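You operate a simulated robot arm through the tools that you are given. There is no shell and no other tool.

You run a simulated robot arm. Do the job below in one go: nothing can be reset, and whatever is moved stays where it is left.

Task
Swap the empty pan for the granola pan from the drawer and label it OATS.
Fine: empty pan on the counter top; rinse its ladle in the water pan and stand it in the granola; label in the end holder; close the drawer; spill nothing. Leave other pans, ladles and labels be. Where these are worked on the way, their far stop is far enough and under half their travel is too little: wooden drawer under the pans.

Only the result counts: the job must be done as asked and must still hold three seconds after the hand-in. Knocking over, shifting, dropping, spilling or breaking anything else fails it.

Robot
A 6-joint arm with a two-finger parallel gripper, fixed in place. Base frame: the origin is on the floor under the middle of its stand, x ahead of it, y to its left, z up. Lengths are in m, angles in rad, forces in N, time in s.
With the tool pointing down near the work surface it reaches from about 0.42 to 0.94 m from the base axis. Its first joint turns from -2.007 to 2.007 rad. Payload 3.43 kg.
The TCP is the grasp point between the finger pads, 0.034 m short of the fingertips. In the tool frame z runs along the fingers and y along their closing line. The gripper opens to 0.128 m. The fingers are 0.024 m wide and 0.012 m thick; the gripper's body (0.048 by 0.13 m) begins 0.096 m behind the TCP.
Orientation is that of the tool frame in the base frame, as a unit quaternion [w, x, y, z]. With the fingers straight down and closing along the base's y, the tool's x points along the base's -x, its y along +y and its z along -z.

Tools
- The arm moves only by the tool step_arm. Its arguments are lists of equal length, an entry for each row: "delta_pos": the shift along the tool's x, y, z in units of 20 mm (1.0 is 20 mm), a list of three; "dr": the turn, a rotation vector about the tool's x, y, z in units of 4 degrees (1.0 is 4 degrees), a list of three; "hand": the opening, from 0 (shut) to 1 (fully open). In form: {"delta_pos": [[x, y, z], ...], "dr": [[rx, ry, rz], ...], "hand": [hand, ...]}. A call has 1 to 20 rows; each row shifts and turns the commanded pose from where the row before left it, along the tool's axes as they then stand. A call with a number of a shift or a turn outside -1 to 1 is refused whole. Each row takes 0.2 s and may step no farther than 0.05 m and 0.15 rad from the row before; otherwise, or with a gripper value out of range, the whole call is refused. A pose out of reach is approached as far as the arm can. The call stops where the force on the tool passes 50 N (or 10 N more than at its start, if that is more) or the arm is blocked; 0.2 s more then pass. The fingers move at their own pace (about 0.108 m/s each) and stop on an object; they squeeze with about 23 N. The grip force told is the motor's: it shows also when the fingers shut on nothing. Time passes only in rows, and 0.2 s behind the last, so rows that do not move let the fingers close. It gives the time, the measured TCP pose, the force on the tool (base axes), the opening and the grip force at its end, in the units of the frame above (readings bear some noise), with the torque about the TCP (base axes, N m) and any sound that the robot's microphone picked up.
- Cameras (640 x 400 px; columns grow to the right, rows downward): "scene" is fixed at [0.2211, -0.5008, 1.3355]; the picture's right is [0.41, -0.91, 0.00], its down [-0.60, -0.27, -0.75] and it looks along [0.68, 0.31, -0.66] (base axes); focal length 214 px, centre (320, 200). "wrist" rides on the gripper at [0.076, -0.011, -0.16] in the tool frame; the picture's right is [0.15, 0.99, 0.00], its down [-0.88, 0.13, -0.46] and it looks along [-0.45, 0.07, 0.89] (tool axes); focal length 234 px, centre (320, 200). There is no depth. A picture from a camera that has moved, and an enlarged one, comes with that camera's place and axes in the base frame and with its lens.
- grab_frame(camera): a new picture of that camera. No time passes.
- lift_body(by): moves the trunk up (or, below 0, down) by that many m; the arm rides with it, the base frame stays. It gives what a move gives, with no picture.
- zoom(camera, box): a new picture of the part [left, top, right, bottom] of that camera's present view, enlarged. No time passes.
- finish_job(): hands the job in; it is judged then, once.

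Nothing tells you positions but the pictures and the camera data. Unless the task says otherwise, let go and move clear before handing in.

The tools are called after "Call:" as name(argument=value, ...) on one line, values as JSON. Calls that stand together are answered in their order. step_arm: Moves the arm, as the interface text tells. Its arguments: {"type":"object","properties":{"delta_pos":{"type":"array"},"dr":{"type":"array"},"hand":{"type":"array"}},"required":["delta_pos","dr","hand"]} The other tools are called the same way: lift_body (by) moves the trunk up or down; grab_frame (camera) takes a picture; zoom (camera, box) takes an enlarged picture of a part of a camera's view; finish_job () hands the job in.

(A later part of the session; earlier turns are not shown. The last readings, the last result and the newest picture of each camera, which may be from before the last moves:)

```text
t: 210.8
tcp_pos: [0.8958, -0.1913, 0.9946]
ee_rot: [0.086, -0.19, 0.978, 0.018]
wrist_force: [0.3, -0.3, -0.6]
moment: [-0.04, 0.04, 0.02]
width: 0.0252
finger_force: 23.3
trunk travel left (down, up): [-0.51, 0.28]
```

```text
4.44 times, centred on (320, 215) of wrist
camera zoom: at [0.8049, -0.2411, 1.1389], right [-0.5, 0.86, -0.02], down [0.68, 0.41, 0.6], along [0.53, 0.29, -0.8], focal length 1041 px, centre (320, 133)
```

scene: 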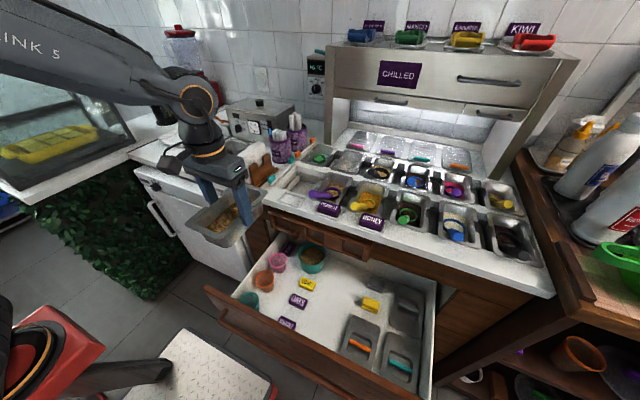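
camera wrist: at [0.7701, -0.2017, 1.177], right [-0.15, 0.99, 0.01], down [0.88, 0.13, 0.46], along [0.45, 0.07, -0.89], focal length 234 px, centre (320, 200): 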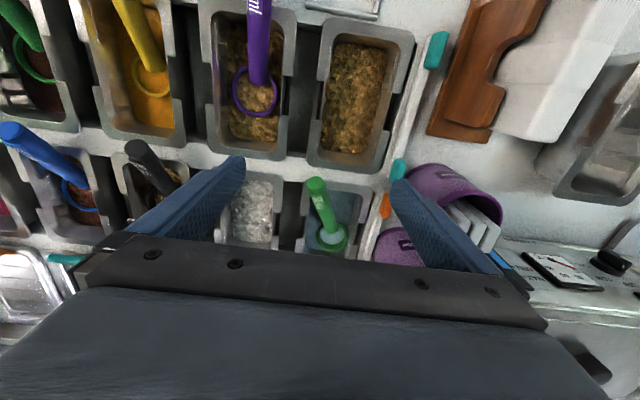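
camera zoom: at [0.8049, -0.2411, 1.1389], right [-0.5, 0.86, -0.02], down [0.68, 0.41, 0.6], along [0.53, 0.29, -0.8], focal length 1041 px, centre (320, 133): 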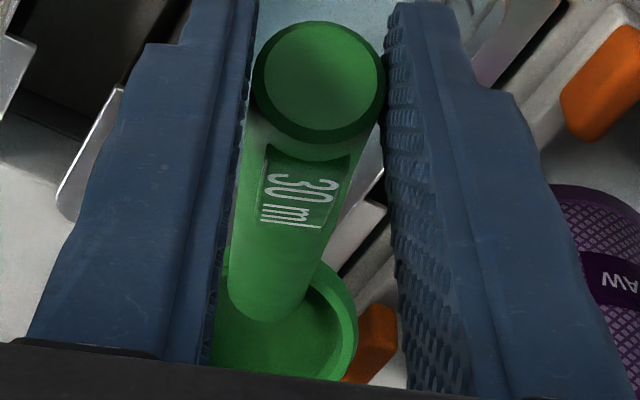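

The pale residue is gone, so the ladle is rinsed clean. I'll bring it back over the granola pan, restoring the tool to vertical and straight.

Call:
step_arm(delta_pos=[[0.78, 0.32, -0.14], [0.78, 0.32, -0.14], [0.78, 0.32, -0.14], [0.78, 0.32, -0.14], [0.78, 0.32, -0.14], [0.78, 0.32, -0.14], [0.78, 0.32, -0.14], [0, 0, 0], [0, 0, 0], [0, 0, 0], [0, 0, 0], [0, 0, 0], [0, 0, 0], [0, 0, 0], [0, 0, 0], [0, 0, 0], [0, 0, 0]], dr=[[0, 0, 0], [0, 0, 0], [0, 0, 0], [0, 0, 0], [0, 0, 0], [0, 0, 0], [0, 0, 0], [0, 0.9, 0], [0, 0.8, 0], [0, 0.8, 0], [0, 0, 1], [0, 0, 1], [0, 0, 1], [0, 0, 1], [0, 0, 1], [0, 0, 0.5], [0, 0, 0]], hand=[0, 0, 0, 0, 0, 0, 0, 0, 0, 0, 0, 0, 0, 0, 0, 0, 0])

Call:
zoom(camera="scene", box=[265, 100, 355, 180])

Call:
grab_frame(camera="wrist")

```text
t: 214.4
tcp_pos: [0.7772, -0.1921, 0.995]
ee_rot: [0.001, 0.0, 1.0, 0.003]
wrist_force: [-0.7, 0.0, 0.0]
moment: [0.01, 0.03, 0.04]
width: 0.0253
finger_force: 23.5
trunk travel left (down, up): [-0.51, 0.28]
```

```text
5.00 times, centred on (310, 140) of scene
camera zoom: at [0.2211, -0.5008, 1.3355], right [0.41, -0.91, 0.0], down [-0.6, -0.27, -0.75], along [0.68, 0.31, -0.66], focal length 1072 px, centre (370, 500)
```

zoom: 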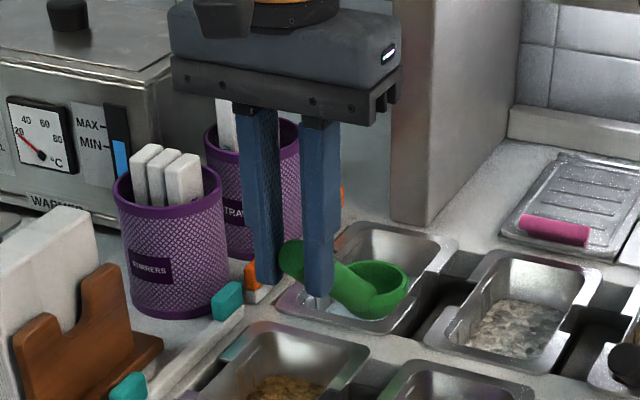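

```text
taken
camera wrist: at [0.7019, -0.2039, 1.1551], right [-0.15, 0.99, 0.01], down [0.88, 0.13, 0.46], along [0.45, 0.07, -0.89], focal length 234 px, centre (320, 200)
```

wrist: 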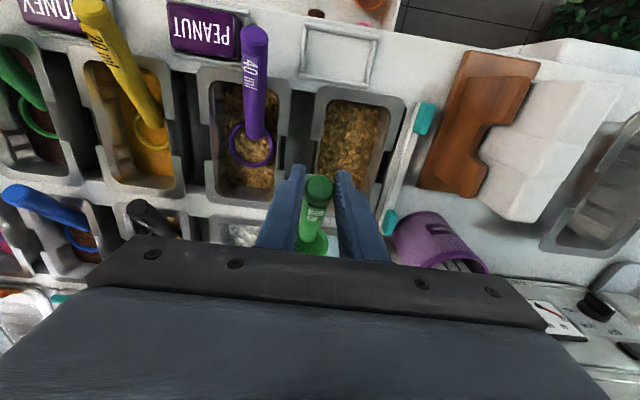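

The ladle hangs cleanly in the grip. I'll zoom to pin down where its bowl is, and look at the purple ladle's pose as a model for how it should stand.

Call:
zoom(camera="wrist", box=[270, 160, 370, 260])

Call:
zoom(camera="scene", box=[295, 135, 345, 175])

Call:
zoom(camera="wrist", box=[190, 20, 400, 200])

Call:
zoom(camera="scene", box=[270, 150, 370, 220])

```text
4.00 times, centred on (320, 210) of wrist
camera zoom: at [0.7019, -0.2039, 1.1551], right [-0.15, 0.99, 0.01], down [0.88, 0.13, 0.46], along [0.45, 0.07, -0.89], focal length 937 px, centre (320, 160)
```

zoom: 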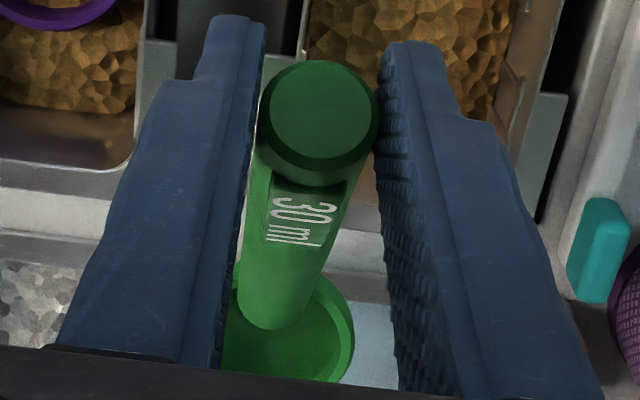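

```text
10.00 times, centred on (320, 155) of scene
camera zoom: at [0.2211, -0.5008, 1.3355], right [0.41, -0.91, 0.0], down [-0.6, -0.27, -0.75], along [0.68, 0.31, -0.66], focal length 2145 px, centre (320, 650)
```

zoom: 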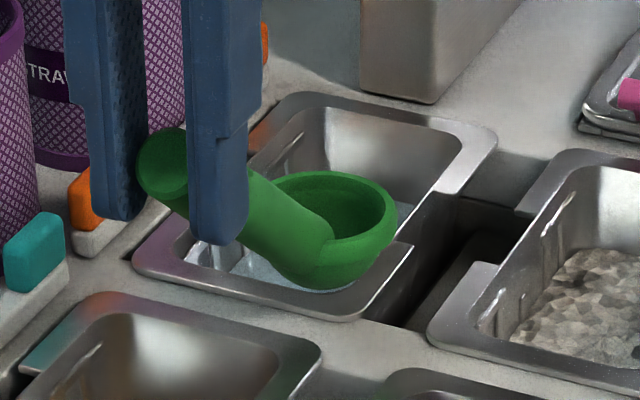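

```text
2.22 times, centred on (295, 110) of wrist
camera zoom: at [0.7019, -0.2039, 1.1551], right [-0.15, 0.99, 0.01], down [0.88, 0.13, 0.46], along [0.45, 0.07, -0.89], focal length 520 px, centre (376, 400)
```

zoom: 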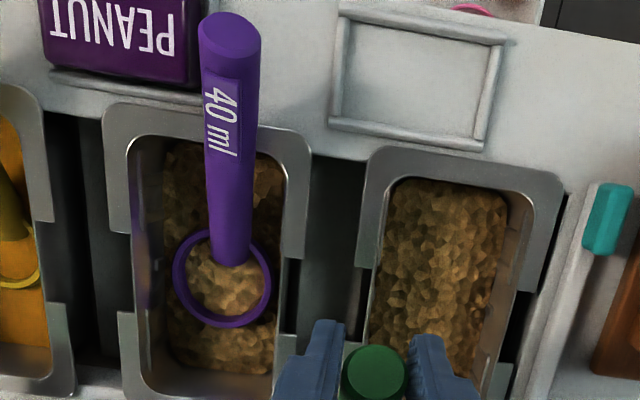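

```text
5.71 times, centred on (320, 185) of scene
camera zoom: at [0.2211, -0.5008, 1.3355], right [0.41, -0.91, 0.0], down [-0.6, -0.27, -0.75], along [0.68, 0.31, -0.66], focal length 1226 px, centre (320, 286)
```

zoom: 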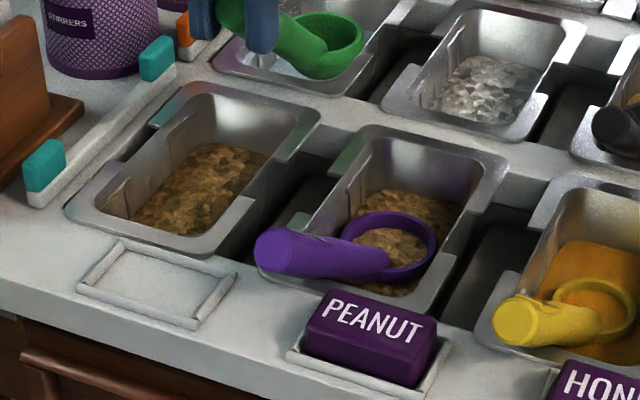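

The purple ladle shows the model pose: ring at z≈0.835 at mid-pan, 31° elevation, handle out over the front. My ladle is held in the same way as when I first picked it, so I'll return it to the same relative pose in the granola. First moving above the spot and yawing 15°.

Call:
step_arm(delta_pos=[[0.89, 0.68, 0], [0.89, 0.68, 0], [0.89, 0.68, 0], [0.89, 0.68, 0], [0.89, 0.66, 0], [0, 0, 0], [0, 0, 0], [0, 0, 0], [0, 0, 0], [0, 0, 0]], dr=[[0, 0, 0], [0, 0, 0], [0, 0, 0], [0, 0, 0], [0, 0, 0], [0, 0, 0.94], [0, 0, 0.94], [0, 0, 0.94], [0, 0, 0.94], [0, 0, 0]], hand=[0, 0, 0, 0, 0, 0, 0, 0, 0, 0])

Call:
zoom(camera="scene", box=[255, 120, 345, 200])

Call:
grab_frame(camera="wrist")

```text
t: 216.7
tcp_pos: [0.6898, -0.1244, 0.9957]
ee_rot: [-0.001, 0.131, 0.991, 0.002]
wrist_force: [-0.1, 0.2, -1.1]
moment: [0.02, 0.04, -0.01]
width: 0.0251
finger_force: 23.2
trunk travel left (down, up): [-0.51, 0.28]
```

```text
5.00 times, centred on (300, 160) of scene
camera zoom: at [0.2211, -0.5008, 1.3355], right [0.41, -0.91, 0.0], down [-0.6, -0.27, -0.75], along [0.68, 0.31, -0.66], focal length 1072 px, centre (420, 400)
```

zoom: 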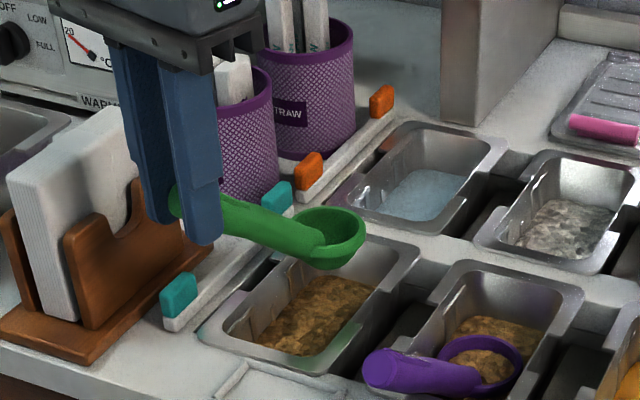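

```text
taken
camera wrist: at [0.613, -0.1161, 1.1554], right [0.12, 0.99, 0.01], down [0.88, -0.11, 0.46], along [0.45, -0.05, -0.89], focal length 234 px, centre (320, 200)
```

wrist: 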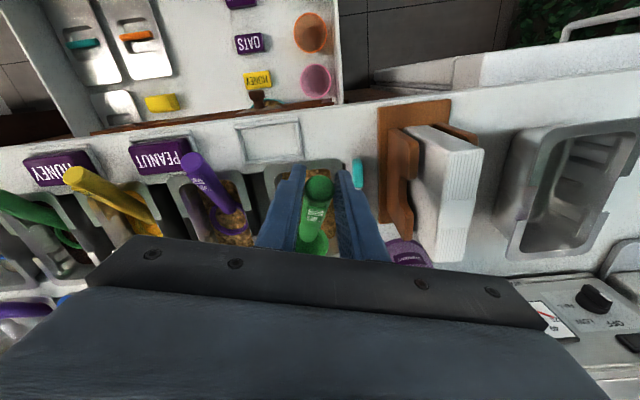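

The bowl is a bit close to the pan's −y wall, so I'll reduce the yaw to about 8° and shift slightly, then begin lowering.

Call:
step_arm(delta_pos=[[0, 0, 0], [0, 0, 0], [0.11, -0.3, 0], [0, 0, 0.5], [0, 0, 0.5], [0, 0, 0.5], [0, 0, 0.4], [0, 0, 0]], dr=[[0, 0, -0.9], [0, 0, -0.85], [0, 0, 0], [0, 0, 0], [0, 0, 0], [0, 0, 0], [0, 0, 0], [0, 0, 0]], hand=[0, 0, 0, 0, 0, 0, 0, 0])

Call:
zoom(camera="scene", box=[265, 140, 345, 200])

Call:
zoom(camera="wrist", box=[270, 150, 370, 250])

```text
t: 218.4
tcp_pos: [0.687, -0.1306, 0.9563]
ee_rot: [0.0, 0.07, 0.998, 0.002]
wrist_force: [0.6, 0.0, -1.2]
moment: [-0.01, 0.03, -0.01]
width: 0.0249
finger_force: 22.8
trunk travel left (down, up): [-0.51, 0.28]
```

```text
6.67 times, centred on (305, 170) of scene
camera zoom: at [0.2211, -0.5008, 1.3355], right [0.41, -0.91, 0.0], down [-0.6, -0.27, -0.75], along [0.68, 0.31, -0.66], focal length 1430 px, centre (420, 400)
```

zoom: 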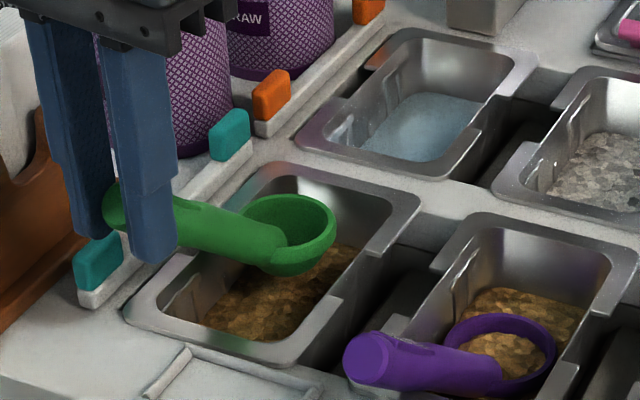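

```text
4.00 times, centred on (320, 200) of wrist
camera zoom: at [0.6099, -0.1313, 1.1171], right [-0.01, 1.0, 0.01], down [0.89, 0.0, 0.46], along [0.46, 0.01, -0.89], focal length 937 px, centre (320, 200)
```

zoom: 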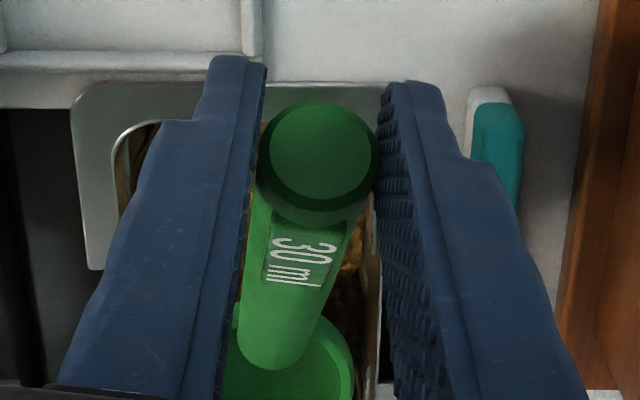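

The bowl is centred over the pan at about (0.806, −0.153). Continuing down into the granola in small steps.

Call:
step_arm(delta_pos=[[0, 0, 0.4], [0, 0, 0.4], [0, 0, 0.3], [0, 0, 0.3], [0, 0, 0.3], [0, 0, 0]], dr=[[0, 0, 0], [0, 0, 0], [0, 0, 0], [0, 0, 0], [0, 0, 0], [0, 0, 0]], hand=[0, 0, 0, 0, 0, 0])

Call:
zoom(camera="scene", box=[265, 140, 345, 200])

```text
t: 219.8
tcp_pos: [0.6861, -0.1298, 0.9224]
ee_rot: [0.0, 0.07, 0.998, 0.002]
wrist_force: [-0.6, 0.5, -1.3]
moment: [0.02, 0.06, 0.0]
width: 0.025
finger_force: 23.0
trunk travel left (down, up): [-0.51, 0.28]
```

```text
6.67 times, centred on (305, 170) of scene
camera zoom: at [0.2211, -0.5008, 1.3355], right [0.41, -0.91, 0.0], down [-0.6, -0.27, -0.75], along [0.68, 0.31, -0.66], focal length 1430 px, centre (420, 400)
```

zoom: 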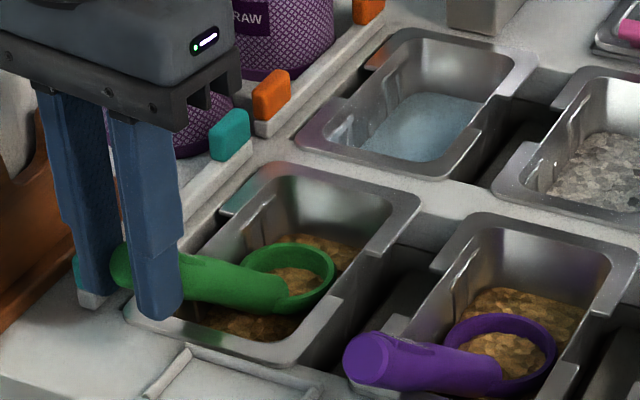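

The bowl sinks into the granola freely. A little further until it meets the pan's floor.

Call:
step_arm(delta_pos=[[0, 0, 0.2], [0, 0, 0.2], [0, 0, 0.15], [0, 0, 0]], dr=[[0, 0, 0], [0, 0, 0], [0, 0, 0], [0, 0, 0]], hand=[0, 0, 0, 0])

Call:
zoom(camera="scene", box=[265, 140, 345, 200])

```text
t: 220.8
tcp_pos: [0.6856, -0.1288, 0.9128]
ee_rot: [0.001, 0.069, 0.998, 0.003]
wrist_force: [-3.4, 0.3, 9.7]
moment: [-0.18, -0.68, -0.04]
width: 0.0251
finger_force: 23.5
trunk travel left (down, up): [-0.51, 0.28]
```

```text
6.67 times, centred on (305, 170) of scene
camera zoom: at [0.2211, -0.5008, 1.3355], right [0.41, -0.91, 0.0], down [-0.6, -0.27, -0.75], along [0.68, 0.31, -0.66], focal length 1430 px, centre (420, 400)
```

zoom: 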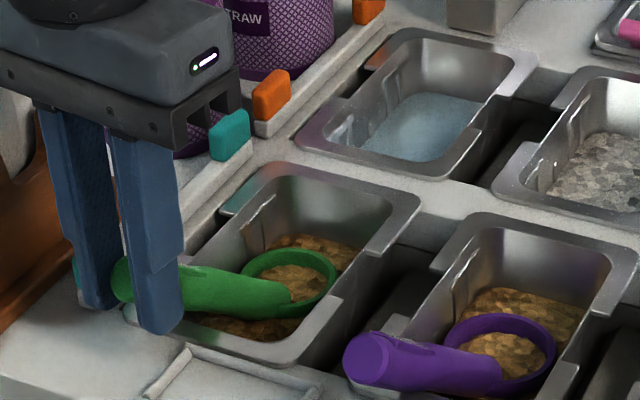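

The bowl touched the pan floor (contact at 0.11 m ahead). Releasing the ladle and checking how it settles.

Call:
step_arm(delta_pos=[[0, 0, -0.04], [0, 0, 0], [0, 0, 0], [0, 0, 0], [0, 0, 0]], dr=[[0, 0, 0], [0, 0, 0], [0, 0, 0], [0, 0, 0], [0, 0, 0]], hand=[0, 0.22, 0.28, 0.28, 0.28])

Call:
zoom(camera="scene", box=[265, 140, 345, 200])

Call:
zoom(camera="wrist", box=[270, 130, 370, 240])

```text
t: 222.1
tcp_pos: [0.6866, -0.1297, 0.9129]
ee_rot: [0.001, 0.07, 0.998, 0.003]
wrist_force: [-0.3, -0.4, 0.2]
moment: [0.0, 0.02, -0.02]
width: 0.0355
finger_force: 0.0
trunk travel left (down, up): [-0.51, 0.28]
```

```text
6.67 times, centred on (305, 170) of scene
camera zoom: at [0.2211, -0.5008, 1.3355], right [0.41, -0.91, 0.0], down [-0.6, -0.27, -0.75], along [0.68, 0.31, -0.66], focal length 1430 px, centre (420, 400)
```

zoom: 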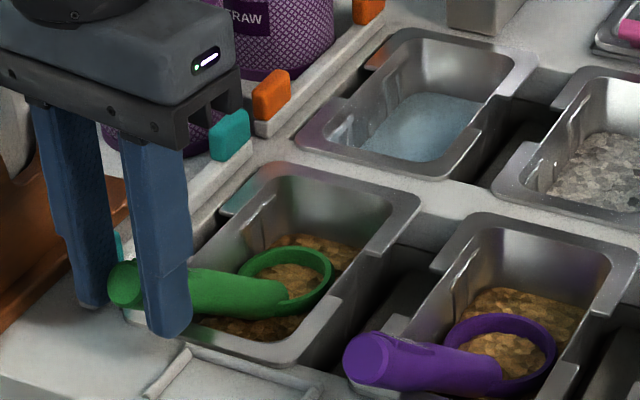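

```text
3.64 times, centred on (320, 185) of wrist
camera zoom: at [0.6091, -0.13, 1.0734], right [-0.01, 1.0, 0.01], down [0.89, 0.0, 0.46], along [0.46, 0.01, -0.89], focal length 852 px, centre (320, 254)
```

zoom: 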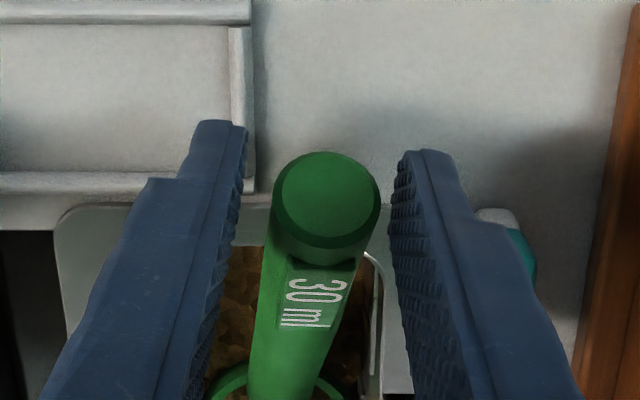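

The ladle stands in the granola just like its neighbour. Rising straight up and clear.

Call:
step_arm(delta_pos=[[0, 0, -0.3], [0, 0, -0.5], [0, 0, -0.8], [0, 0, -1], [0, 0, -1], [0, 0, -1], [0, 0, -1], [0, 0, 0], [0, 0, 0], [0, 0, 0]], dr=[[0, 0, 0], [0, 0, 0], [0, 0, 0], [0, 0, 0], [0, 0, 0], [0, 0, 0], [0, 0, 0], [0, 0, -0.9], [0, 0, -1.0], [0, 0, 0]], hand=[0.28, 0.28, 0.28, 0.28, 0.28, 0.28, 0.28, 0.28, 0.28, 0.28])

Call:
zoom(camera="scene", box=[250, 140, 350, 220])

Call:
grab_frame(camera="wrist")

```text
t: 224.2
tcp_pos: [0.6853, -0.1305, 1.0245]
ee_rot: [-0.001, 0.003, 1.0, 0.002]
wrist_force: [-0.5, 0.4, 0.3]
moment: [-0.01, -0.02, -0.01]
width: 0.0361
finger_force: 0.2
trunk travel left (down, up): [-0.51, 0.28]
```

```text
5.00 times, centred on (300, 180) of scene
camera zoom: at [0.2211, -0.5008, 1.3355], right [0.41, -0.91, 0.0], down [-0.6, -0.27, -0.75], along [0.68, 0.31, -0.66], focal length 1072 px, centre (420, 300)
```

zoom: 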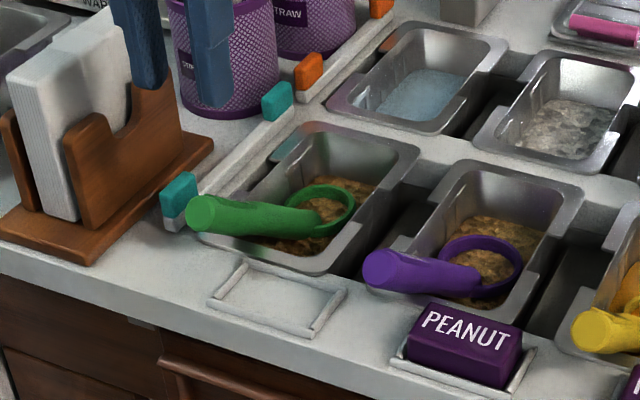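

```text
taken
camera wrist: at [0.6098, -0.1416, 1.1846], right [-0.14, 0.99, 0.01], down [0.88, 0.12, 0.46], along [0.45, 0.07, -0.89], focal length 234 px, centre (320, 200)
```

wrist: 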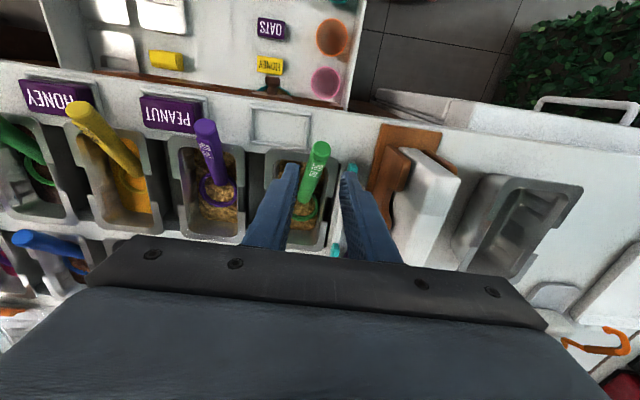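

The pan and ladle are done. Now the OATS label: moving back over the drawer and lowering the trunk for a closer look.

Call:
step_arm(delta_pos=[[0.95, -0.4, -0.3], [0.95, -0.7, 0], [0.95, -0.8, 0], [0.95, -0.8, 0], [0.95, -0.8, 0], [0.95, -0.8, 0], [0.95, -0.8, 0], [0.95, -0.8, 0], [0.95, -0.8, 0], [0.95, -0.8, 0], [0, 0, 0]], dr=[[0, 0, 0], [0, 0, 0], [0, 0, 0], [0, 0, 0], [0, 0, 0], [0, 0, 0], [0, 0, 0], [0, 0, 0], [0, 0, 0], [0, 0, 0], [0, 0, 0]], hand=[0.5, 0.6, 0.6, 0.6, 0.6, 0.6, 0.6, 0.6, 0.6, 0.6, 0.6])

Call:
lift_body(by=-0.25)

Call:
grab_frame(camera="wrist")

Call:
zoom(camera="wrist", box=[260, 80, 400, 220])

Call:
zoom(camera="scene", box=[270, 270, 350, 340])

```text
t: 226.7
tcp_pos: [0.4921, -0.2791, 1.0297]
ee_rot: [0.001, 0.004, 1.0, 0.002]
wrist_force: [-0.2, -0.4, 0.3]
moment: [-0.01, -0.01, 0.01]
width: 0.0768
finger_force: 0.1
trunk travel left (down, up): [-0.51, 0.28]
```

```text
t: 229.2
tcp_pos: [0.4954, -0.2797, 0.7799]
ee_rot: [0.001, 0.004, 1.0, 0.003]
wrist_force: [0.5, 0.1, 0.1]
moment: [-0.02, -0.01, 0.02]
width: 0.077
finger_force: 0.1
trunk travel left (down, up): [-0.26, 0.53]
```

```text
taken
camera wrist: at [0.4189, -0.2902, 0.9402], right [-0.14, 0.99, 0.01], down [0.88, 0.12, 0.46], along [0.45, 0.07, -0.89], focal length 234 px, centre (320, 200)
```

wrist: 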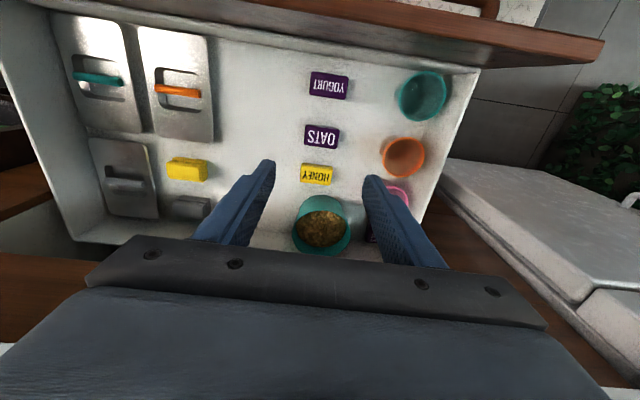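

```text
2.86 times, centred on (330, 150) of wrist
camera zoom: at [0.4189, -0.2902, 0.9402], right [-0.14, 0.99, 0.01], down [0.88, 0.12, 0.46], along [0.45, 0.07, -0.89], focal length 669 px, centre (291, 343)
```

zoom: 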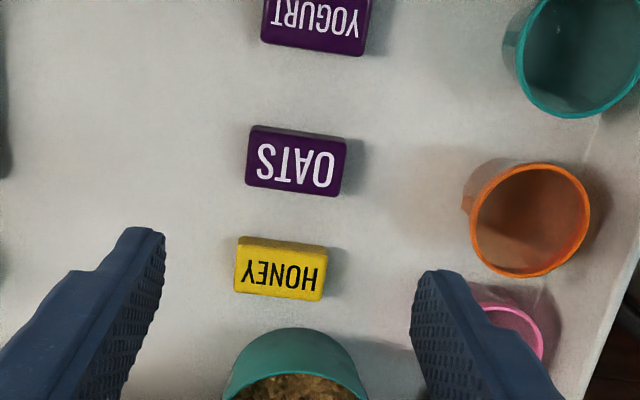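

```text
5.71 times, centred on (310, 305) of scene
camera zoom: at [0.2211, -0.5008, 1.3355], right [0.41, -0.91, 0.0], down [-0.6, -0.27, -0.75], along [0.68, 0.31, -0.66], focal length 1226 px, centre (377, -400)
```

zoom: 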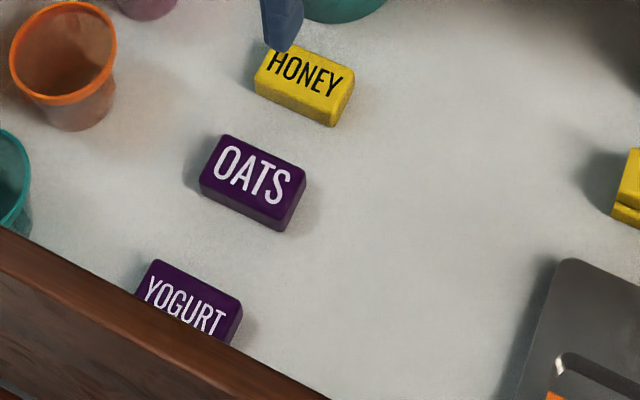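

The OATS label's top is at about (0.510, −0.275, 0.511), roughly 0.060 × 0.032 m. I'll zoom in more to judge its height above the drawer floor.

Call:
zoom(camera="wrist", box=[295, 115, 345, 160])

Call:
zoom(camera="scene", box=[285, 280, 315, 310])

Call:
zoom(camera="scene", box=[310, 190, 350, 220])

```text
8.89 times, centred on (320, 138) of wrist
camera zoom: at [0.4189, -0.2902, 0.9402], right [-0.14, 0.99, 0.01], down [0.88, 0.12, 0.46], along [0.45, 0.07, -0.89], focal length 2082 px, centre (320, 756)
```

zoom: 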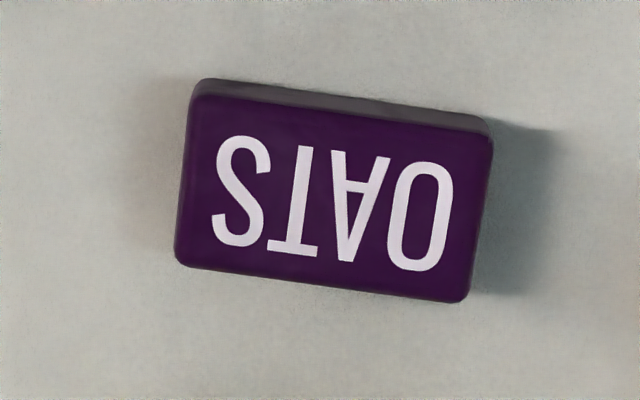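

```text
13.33 times, centred on (300, 295) of scene
camera zoom: at [0.2211, -0.5008, 1.3355], right [0.41, -0.91, 0.0], down [-0.6, -0.27, -0.75], along [0.68, 0.31, -0.66], focal length 2860 px, centre (587, -1067)
```

zoom: 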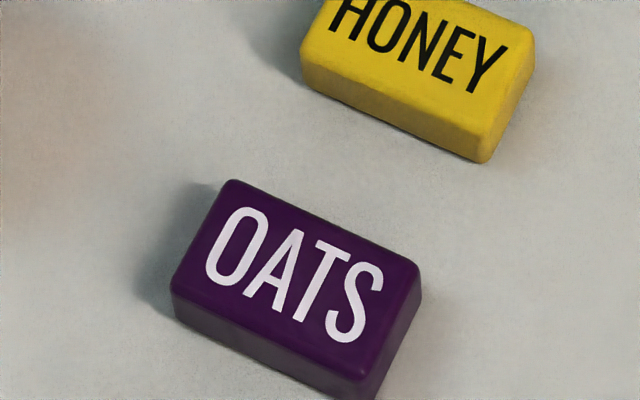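

```text
13.33 times, centred on (330, 205) of scene
camera zoom: at [0.2211, -0.5008, 1.3355], right [0.41, -0.91, 0.0], down [-0.6, -0.27, -0.75], along [0.68, 0.31, -0.66], focal length 2860 px, centre (187, 133)
```

zoom: 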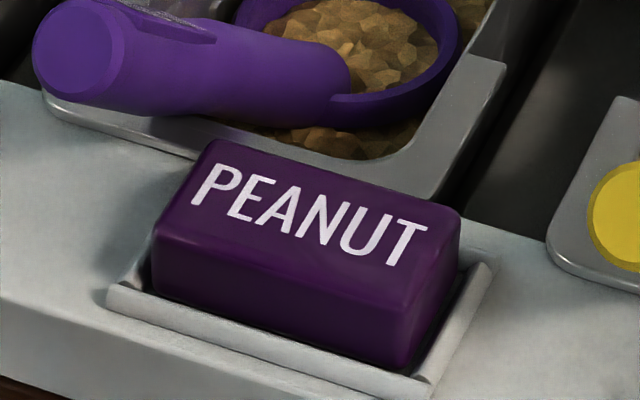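

The label is about 2 cm high on a floor at z≈0.47, centred at about (0.514, −0.272). I'll roll the gripper 90° so the fingers close along x (keeping clear of the ladle later), then come down over it.

Call:
step_arm(delta_pos=[[0, 0, 0], [0, 0, 0], [0, 0, 0], [0, 0, 0], [0, 0, 0], [0, 0, 0], [0, 0, 0], [0, 0, 0], [0, 0, 0], [0, 0, 0], [0, 0, 0], [0, 0, 0], [0, 0, 0], [0, 0, 0], [0, 0, 0], [0, 0, 0], [0, 0, 0], [0, 0, 0], [0, 0, 0], [0, 0, 0]], dr=[[0, 0, -1], [0, 0, -1], [0, 0, -1], [0, 0, -1], [0, 0, -1], [0, 0, -1], [0, 0, -1], [0, 0, -1], [0, 0, -1], [0, 0, -1], [0, 0, -1], [0, 0, -1], [0, 0, -1], [0, 0, -1], [0, 0, -1], [0, 0, -1], [0, 0, -1], [0, 0, -1], [0, 0, -1], [0, 0, -1]], hand=[0.45, 0.45, 0.45, 0.45, 0.45, 0.45, 0.45, 0.45, 0.45, 0.45, 0.45, 0.45, 0.45, 0.45, 0.45, 0.45, 0.45, 0.45, 0.45, 0.45])

Call:
step_arm(delta_pos=[[0, 0, 0], [0, 0, 0], [0, 0, 0], [0, 0, 0]], dr=[[0, 0, -1], [0, 0, -1], [0, 0, -0.6], [0, 0, 0]], hand=[0.45, 0.45, 0.45, 0.45])

Call:
grab_frame(camera="wrist")

Call:
grab_frame(camera="scene")

```text
t: 233.4
tcp_pos: [0.4951, -0.2778, 0.7792]
ee_rot: [0.002, -0.64, 0.769, 0.001]
wrist_force: [0.5, -0.7, 0.1]
moment: [0.01, -0.02, 0.01]
width: 0.0575
finger_force: 0.1
trunk travel left (down, up): [-0.26, 0.53]
```

```text
t: 234.4
tcp_pos: [0.4955, -0.2783, 0.7793]
ee_rot: [-0.003, 0.707, -0.707, -0.003]
wrist_force: [-0.5, 0.3, 0.9]
moment: [0.01, 0.04, 0.0]
width: 0.0577
finger_force: 0.0
trunk travel left (down, up): [-0.26, 0.53]
```

```text
taken
camera wrist: at [0.5057, -0.355, 0.9396], right [-0.99, -0.15, 0.0], down [-0.13, 0.88, 0.46], along [-0.07, 0.46, -0.89], focal length 234 px, centre (320, 200)
```

wrist: 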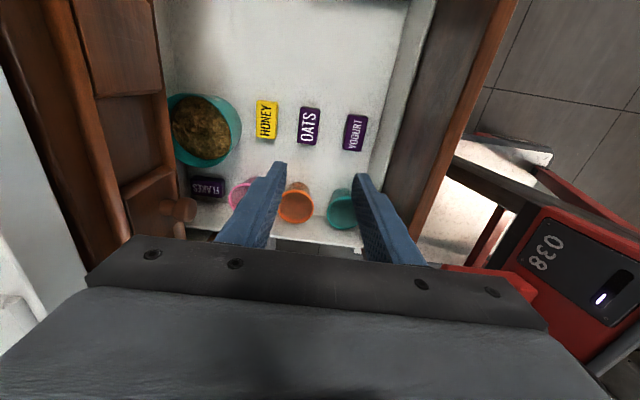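

```text
taken
```

scene: 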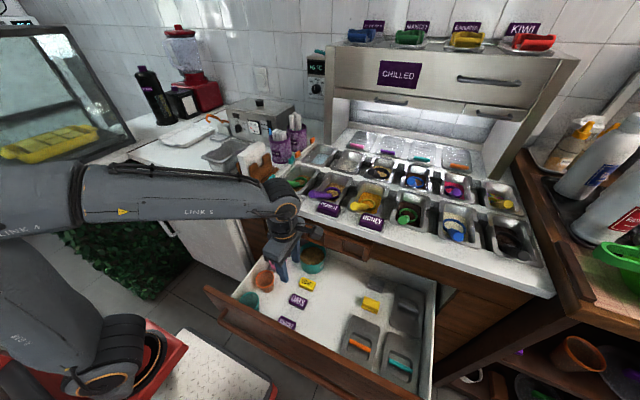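

The label sits at about (0.515, −0.272). Lining up over it and descending to just above.

Call:
step_arm(delta_pos=[[-0.1, -0.5, 0.3], [-0.1, -0.47, 0.6], [0, 0, 1], [0, 0, 1], [0, 0, 1], [0, 0, 1], [0, 0, 1], [0, 0, 1], [0, 0, 1], [0, 0, 1], [0, 0, 1], [0, 0, 1], [0, 0, 0]], dr=[[0, 0, 0], [0, 0, 0], [0, 0, 0], [0, 0, 0], [0, 0, 0], [0, 0, 0], [0, 0, 0], [0, 0, 0], [0, 0, 0], [0, 0, 0], [0, 0, 0], [0, 0, 0], [0, 0, 0]], hand=[0.42, 0.42, 0.42, 0.42, 0.42, 0.42, 0.42, 0.42, 0.42, 0.42, 0.42, 0.42, 0.42])

Call:
grab_frame(camera="wrist")

Call:
zoom(camera="wrist", box=[240, 100, 400, 240])

```text
t: 237.2
tcp_pos: [0.516, -0.2743, 0.5622]
ee_rot: [0.002, -0.707, 0.707, 0.001]
wrist_force: [0.0, -0.7, -0.5]
moment: [-0.02, 0.01, 0.02]
width: 0.054
finger_force: 0.0
trunk travel left (down, up): [-0.26, 0.53]
```

```text
taken
camera wrist: at [0.5263, -0.35, 0.7218], right [-0.99, -0.15, 0.0], down [-0.13, 0.88, 0.46], along [-0.07, 0.46, -0.89], focal length 234 px, centre (320, 200)
```

wrist: 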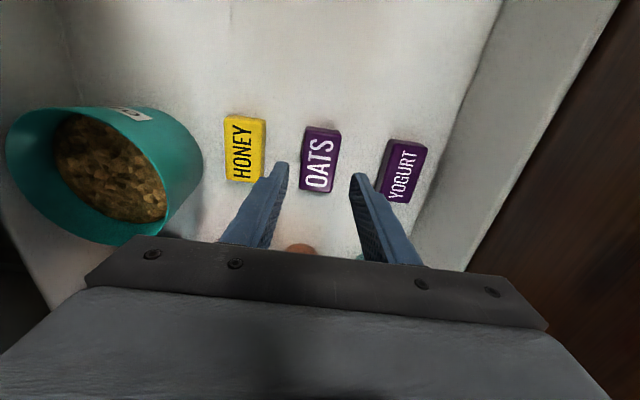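

```text
2.86 times, centred on (320, 170) of wrist
camera zoom: at [0.5263, -0.35, 0.7218], right [-0.99, -0.15, 0.0], down [-0.13, 0.88, 0.46], along [-0.07, 0.46, -0.89], focal length 669 px, centre (320, 286)
```

zoom: 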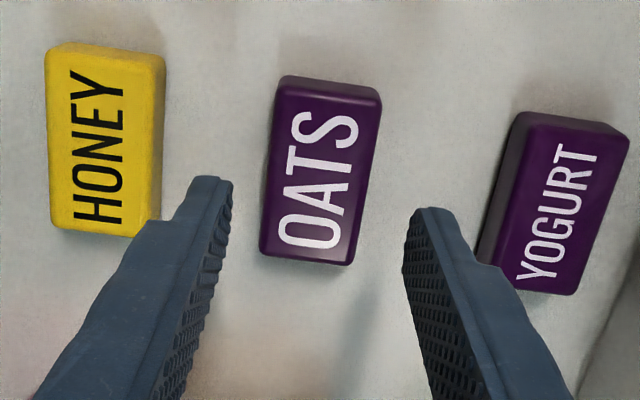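

Label is centred between the fingers. Descending to grip height and closing.

Call:
step_arm(delta_pos=[[0, 0, 0.7], [0, 0, 0.7], [0, 0, 0.5], [0, 0, 0.4], [0, 0, 0.2], [0, 0, 0]], dr=[[0, 0, 0], [0, 0, 0], [0, 0, 0], [0, 0, 0], [0, 0, 0], [0, 0, 0]], hand=[0.42, 0.42, 0.42, 0.42, 0.42, 0.42])

Call:
zoom(camera="wrist", box=[240, 100, 400, 240])

Call:
zoom(camera="scene", box=[270, 250, 350, 320])

```text
t: 238.6
tcp_pos: [0.515, -0.2733, 0.5121]
ee_rot: [-0.002, 0.707, -0.707, -0.001]
wrist_force: [-0.5, -0.3, -0.5]
moment: [0.01, 0.02, 0.0]
width: 0.0538
finger_force: 0.0
trunk travel left (down, up): [-0.26, 0.53]
```

```text
2.86 times, centred on (320, 170) of wrist
camera zoom: at [0.5256, -0.3492, 0.6723], right [-0.99, -0.15, 0.0], down [-0.13, 0.88, 0.46], along [-0.07, 0.46, -0.89], focal length 669 px, centre (320, 286)
```

zoom: 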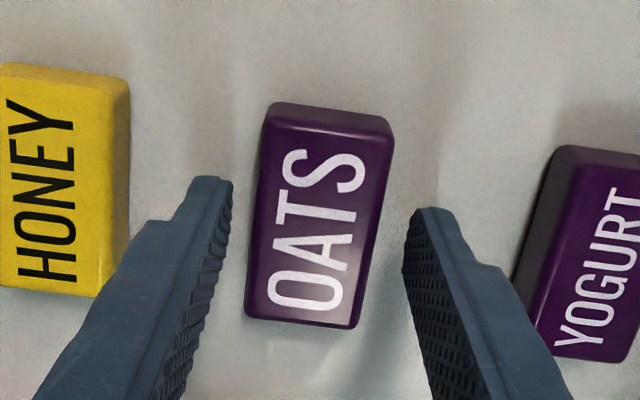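

```text
5.71 times, centred on (310, 285) of scene
camera zoom: at [0.2211, -0.5008, 1.3355], right [0.41, -0.91, 0.0], down [-0.6, -0.27, -0.75], along [0.68, 0.31, -0.66], focal length 1226 px, centre (377, -286)
```

zoom: 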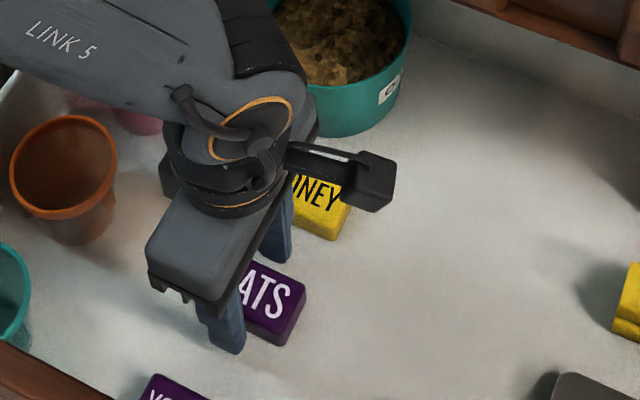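

Centred on the label. Closing.

Call:
step_arm(delta_pos=[[0, 0, 0], [0, 0, 0], [0, 0, 0]], dr=[[0, 0, 0], [0, 0, 0], [0, 0, 0]], hand=[0.2, 0, 0])

Call:
step_arm(delta_pos=[[0, 0, -0.3], [0, 0, -0.5], [0, 0, -0.7], [0, 0, 0]], dr=[[0, 0, 0], [0, 0, 0], [0, 0, 0], [0, 0, 0]], hand=[0, 0, 0, 0])

Call:
zoom(camera="wrist", box=[240, 100, 400, 240])

```text
t: 239.4
tcp_pos: [0.5157, -0.2719, 0.5131]
ee_rot: [0.002, -0.707, 0.707, 0.001]
wrist_force: [0.2, -0.6, 0.4]
moment: [0.02, 0.02, 0.02]
width: 0.0369
finger_force: 23.1
trunk travel left (down, up): [-0.26, 0.53]
```

```text
t: 240.4
tcp_pos: [0.513, -0.2743, 0.5422]
ee_rot: [-0.002, 0.707, -0.707, -0.002]
wrist_force: [-0.4, -0.6, 0.4]
moment: [0.01, 0.01, 0.02]
width: 0.0371
finger_force: 23.3
trunk travel left (down, up): [-0.26, 0.53]
```

```text
2.86 times, centred on (320, 170) of wrist
camera zoom: at [0.5252, -0.351, 0.7029], right [-0.99, -0.15, 0.0], down [-0.13, 0.88, 0.46], along [-0.07, 0.46, -0.89], focal length 669 px, centre (320, 286)
```

zoom: 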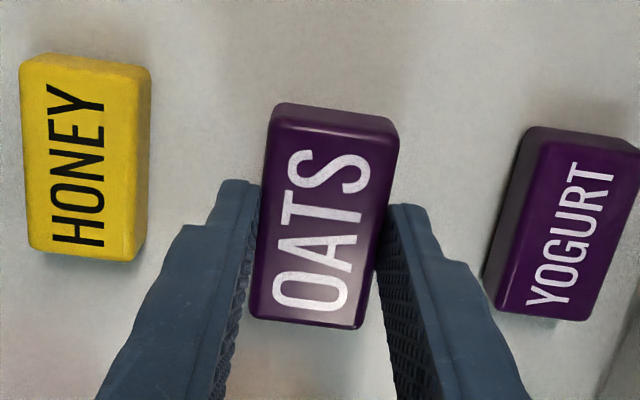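

The OATS label is held squarely. Raising the trunk, then the arm, and heading to the holder in front of the granola pan.

Call:
step_arm(delta_pos=[[0, 0, -1], [0, 0, -1], [0, 0, -1], [0, 0, -1], [0, 0, -1], [0, 0, -1], [0, 0, -1], [0, 0, -1], [0, 0, 0]], dr=[[0, 0, 0], [0, 0, 0], [0, 0, 0], [0, 0, 0], [0, 0, 0], [0, 0, 0], [0, 0, 0], [0, 0, 0], [0, 0, 0]], hand=[0, 0, 0, 0, 0, 0, 0, 0, 0])

Call:
lift_body(by=0.25)

Call:
step_arm(delta_pos=[[0, 0, -0.8], [-0.4, -0.3, -0.6], [-0.5, -0.6, 0], [-0.6, -0.8, 0], [-0.6, -0.8, 0], [-0.6, -0.8, 0], [-0.6, -0.8, 0], [-0.6, -0.8, 0], [-0.6, -0.8, 0], [0, -0.5, 0], [0, 0, 0]], dr=[[0, 0, 0], [0, 0, 0], [0, 0, 0], [0, 0, 0], [0, 0, 0], [0, 0, 0], [0, 0, 0], [0, 0, 0], [0, 0, 0], [0, 0, 0], [0, 0, 0]], hand=[0, 0, 0, 0, 0, 0, 0, 0, 0, 0, 0])

Call:
grab_frame(camera="wrist")

Call:
grab_frame(camera="scene")

```text
t: 242.4
tcp_pos: [0.5155, -0.2744, 0.7033]
ee_rot: [-0.002, 0.707, -0.707, -0.002]
wrist_force: [1.1, 0.1, -0.8]
moment: [-0.01, 0.04, 0.0]
width: 0.037
finger_force: 22.8
trunk travel left (down, up): [-0.26, 0.53]
```

```text
t: 245.0
tcp_pos: [0.5149, -0.2759, 0.9518]
ee_rot: [0.002, -0.707, 0.707, 0.002]
wrist_force: [0.3, 0.2, -0.2]
moment: [-0.02, -0.02, 0.03]
width: 0.0369
finger_force: 22.7
trunk travel left (down, up): [-0.51, 0.28]
```

```text
t: 247.4
tcp_pos: [0.6388, -0.1859, 0.9811]
ee_rot: [0.002, -0.707, 0.707, 0.001]
wrist_force: [0.1, 0.6, -1.0]
moment: [-0.01, -0.01, -0.02]
width: 0.0367
finger_force: 22.5
trunk travel left (down, up): [-0.51, 0.28]
```

```text
taken
camera wrist: at [0.6498, -0.2622, 1.1409], right [-0.99, -0.15, 0.0], down [-0.13, 0.88, 0.46], along [-0.07, 0.46, -0.89], focal length 234 px, centre (320, 200)
```

wrist: 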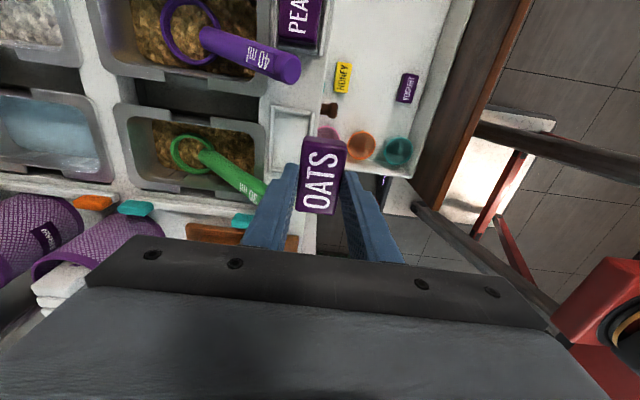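

```text
taken
```

scene: 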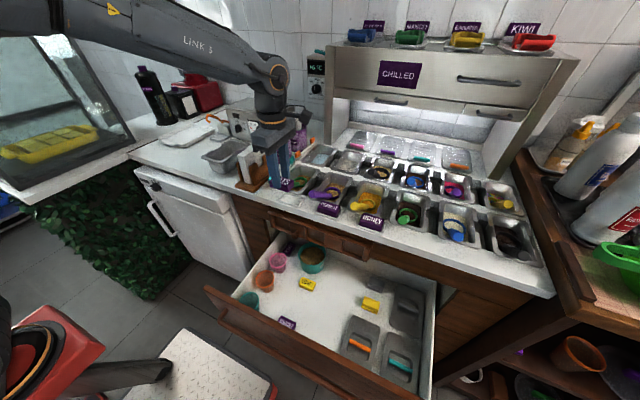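

The label is in view above the counter; the empty holder shows just beyond it. Zooming in to measure the holder from here.

Call:
zoom(camera="wrist", box=[240, 80, 380, 220])

Call:
zoom(camera="scene", box=[260, 140, 340, 220])

```text
2.86 times, centred on (310, 150) of wrist
camera zoom: at [0.6498, -0.2622, 1.1409], right [-0.99, -0.15, 0.0], down [-0.13, 0.88, 0.46], along [-0.07, 0.46, -0.89], focal length 669 px, centre (349, 343)
```

zoom: 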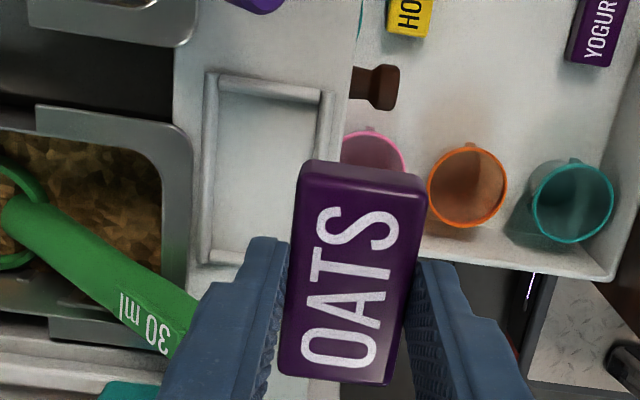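

```text
5.00 times, centred on (300, 180) of scene
camera zoom: at [0.2211, -0.5008, 1.3355], right [0.41, -0.91, 0.0], down [-0.6, -0.27, -0.75], along [0.68, 0.31, -0.66], focal length 1072 px, centre (420, 300)
```

zoom: 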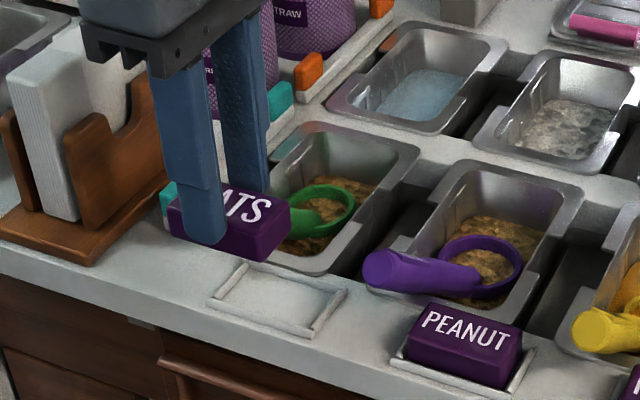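

The holder's inside measures about 0.040 × 0.067 m centred at (0.676, −0.1885), and the label is 0.037 × 0.062, so placement must be within about 1 mm in x. Moving over it.

Call:
step_arm(delta_pos=[[0.04, -0.6, 0], [0.04, -0.6, 0.3], [0, -0.66, 0.4], [0, 0, 0.6], [0, 0, 0]], dr=[[0, 0, 0], [0, 0, 0], [0, 0, 0], [0, 0, 0], [0, 0, 0]], hand=[0, 0, 0, 0, 0])

Call:
step_arm(delta_pos=[[0, 0, 0]], dr=[[0, 0, 0]], hand=[0])

Call:
zoom(camera="scene", box=[270, 170, 330, 220])

Call:
zoom(camera="wrist", box=[240, 80, 400, 240])

```text
t: 248.6
tcp_pos: [0.6769, -0.1868, 0.955]
ee_rot: [0.001, -0.707, 0.708, 0.002]
wrist_force: [0.0, 0.4, -0.3]
moment: [-0.01, -0.02, 0.02]
width: 0.037
finger_force: 23.0
trunk travel left (down, up): [-0.51, 0.28]
```

```text
t: 249.0
tcp_pos: [0.6759, -0.187, 0.9546]
ee_rot: [-0.002, 0.707, -0.707, -0.003]
wrist_force: [-0.5, -0.5, -1.1]
moment: [-0.01, 0.0, 0.0]
width: 0.037
finger_force: 23.3
trunk travel left (down, up): [-0.51, 0.28]
```

```text
8.00 times, centred on (300, 195) of scene
camera zoom: at [0.2211, -0.5008, 1.3355], right [0.41, -0.91, 0.0], down [-0.6, -0.27, -0.75], along [0.68, 0.31, -0.66], focal length 1716 px, centre (480, 240)
```

zoom: 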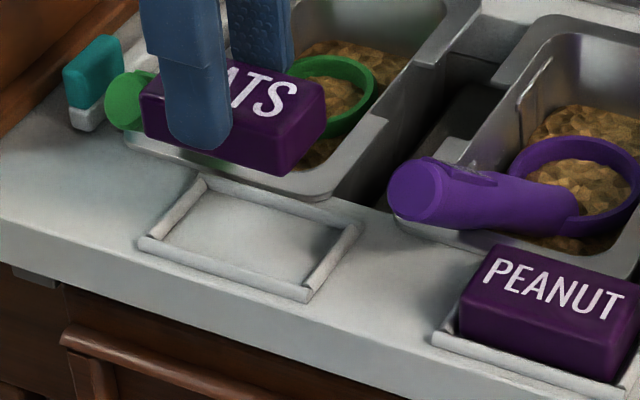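

```text
2.50 times, centred on (320, 160) of wrist
camera zoom: at [0.687, -0.2626, 1.1147], right [-0.99, -0.15, 0.0], down [-0.13, 0.88, 0.46], along [-0.07, 0.46, -0.89], focal length 585 px, centre (320, 300)
```

zoom: 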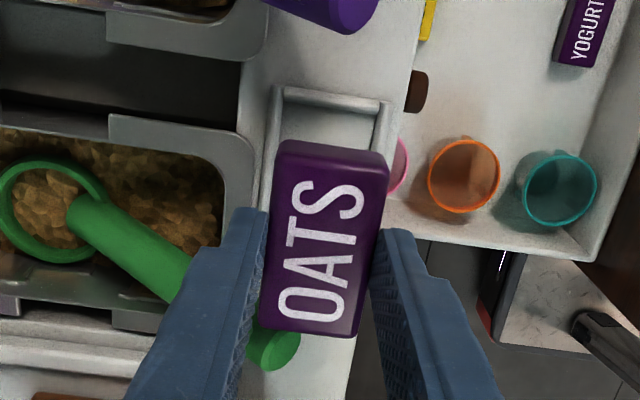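

Label and holder centres agree in x within 1 mm; I'll shift −1.5 mm in y and lower gradually.

Call:
step_arm(delta_pos=[[0.08, 0, 0.4], [0, 0, 0.5], [0, 0, 0.5], [0, 0, 0.4], [0, 0, 0.3], [0, 0, 0]], dr=[[0, 0, 0], [0, 0, 0], [0, 0, 0], [0, 0, 0], [0, 0, 0], [0, 0, 0]], hand=[0, 0, 0, 0, 0, 0])

Call:
zoom(camera="scene", box=[270, 170, 330, 220])

Call:
zoom(camera="wrist", box=[260, 100, 380, 220])

```text
t: 250.4
tcp_pos: [0.6771, -0.1878, 0.9116]
ee_rot: [-0.002, 0.707, -0.707, -0.002]
wrist_force: [0.9, 0.7, -0.4]
moment: [-0.03, -0.02, 0.02]
width: 0.0372
finger_force: 23.0
trunk travel left (down, up): [-0.51, 0.28]
```

```text
8.00 times, centred on (300, 195) of scene
camera zoom: at [0.2211, -0.5008, 1.3355], right [0.41, -0.91, 0.0], down [-0.6, -0.27, -0.75], along [0.68, 0.31, -0.66], focal length 1716 px, centre (480, 240)
```

zoom: 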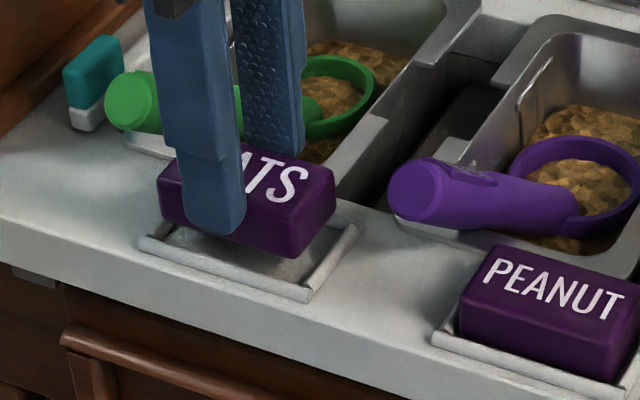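

```text
3.33 times, centred on (320, 160) of wrist
camera zoom: at [0.6869, -0.2644, 1.072], right [-0.99, -0.15, 0.0], down [-0.13, 0.88, 0.46], along [-0.07, 0.46, -0.89], focal length 781 px, centre (320, 333)
```

zoom: 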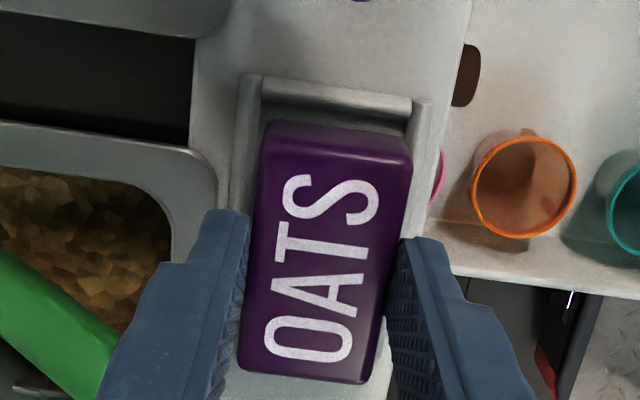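

Well aligned with small even gaps. Lowering in 2 mm steps until contact.

Call:
step_arm(delta_pos=[[0, 0, 0.12], [0, 0, 0.12], [0, 0, 0.12], [0, 0, 0]], dr=[[0, 0, 0], [0, 0, 0], [0, 0, 0], [0, 0, 0]], hand=[0, 0, 0, 0])

Call:
step_arm(delta_pos=[[0, 0, 0.1], [0, 0, 0]], dr=[[0, 0, 0], [0, 0, 0]], hand=[0, 0])

Call:
zoom(camera="scene", box=[275, 175, 325, 215])

```text
t: 251.4
tcp_pos: [0.6778, -0.1875, 0.905]
ee_rot: [0.002, -0.707, 0.707, 0.002]
wrist_force: [0.2, -0.4, -0.1]
moment: [0.01, 0.0, -0.03]
width: 0.0371
finger_force: 23.2
trunk travel left (down, up): [-0.51, 0.28]
```

```text
t: 252.0
tcp_pos: [0.6766, -0.1875, 0.903]
ee_rot: [-0.003, 0.707, -0.707, -0.002]
wrist_force: [-0.1, 1.5, -0.4]
moment: [0.01, -0.04, 0.02]
width: 0.0369
finger_force: 23.0
trunk travel left (down, up): [-0.51, 0.28]
```

```text
10.00 times, centred on (300, 195) of scene
camera zoom: at [0.2211, -0.5008, 1.3355], right [0.41, -0.91, 0.0], down [-0.6, -0.27, -0.75], along [0.68, 0.31, -0.66], focal length 2145 px, centre (520, 250)
```

zoom: 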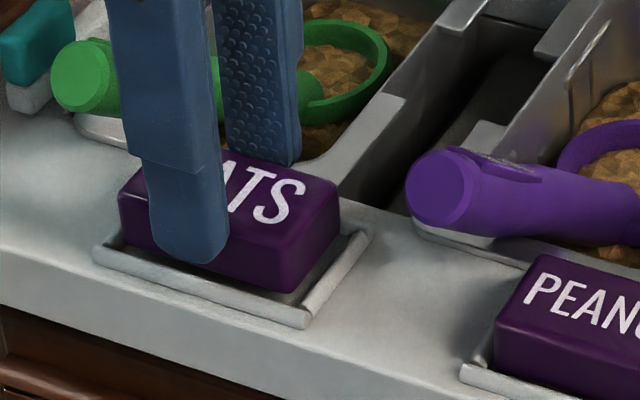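

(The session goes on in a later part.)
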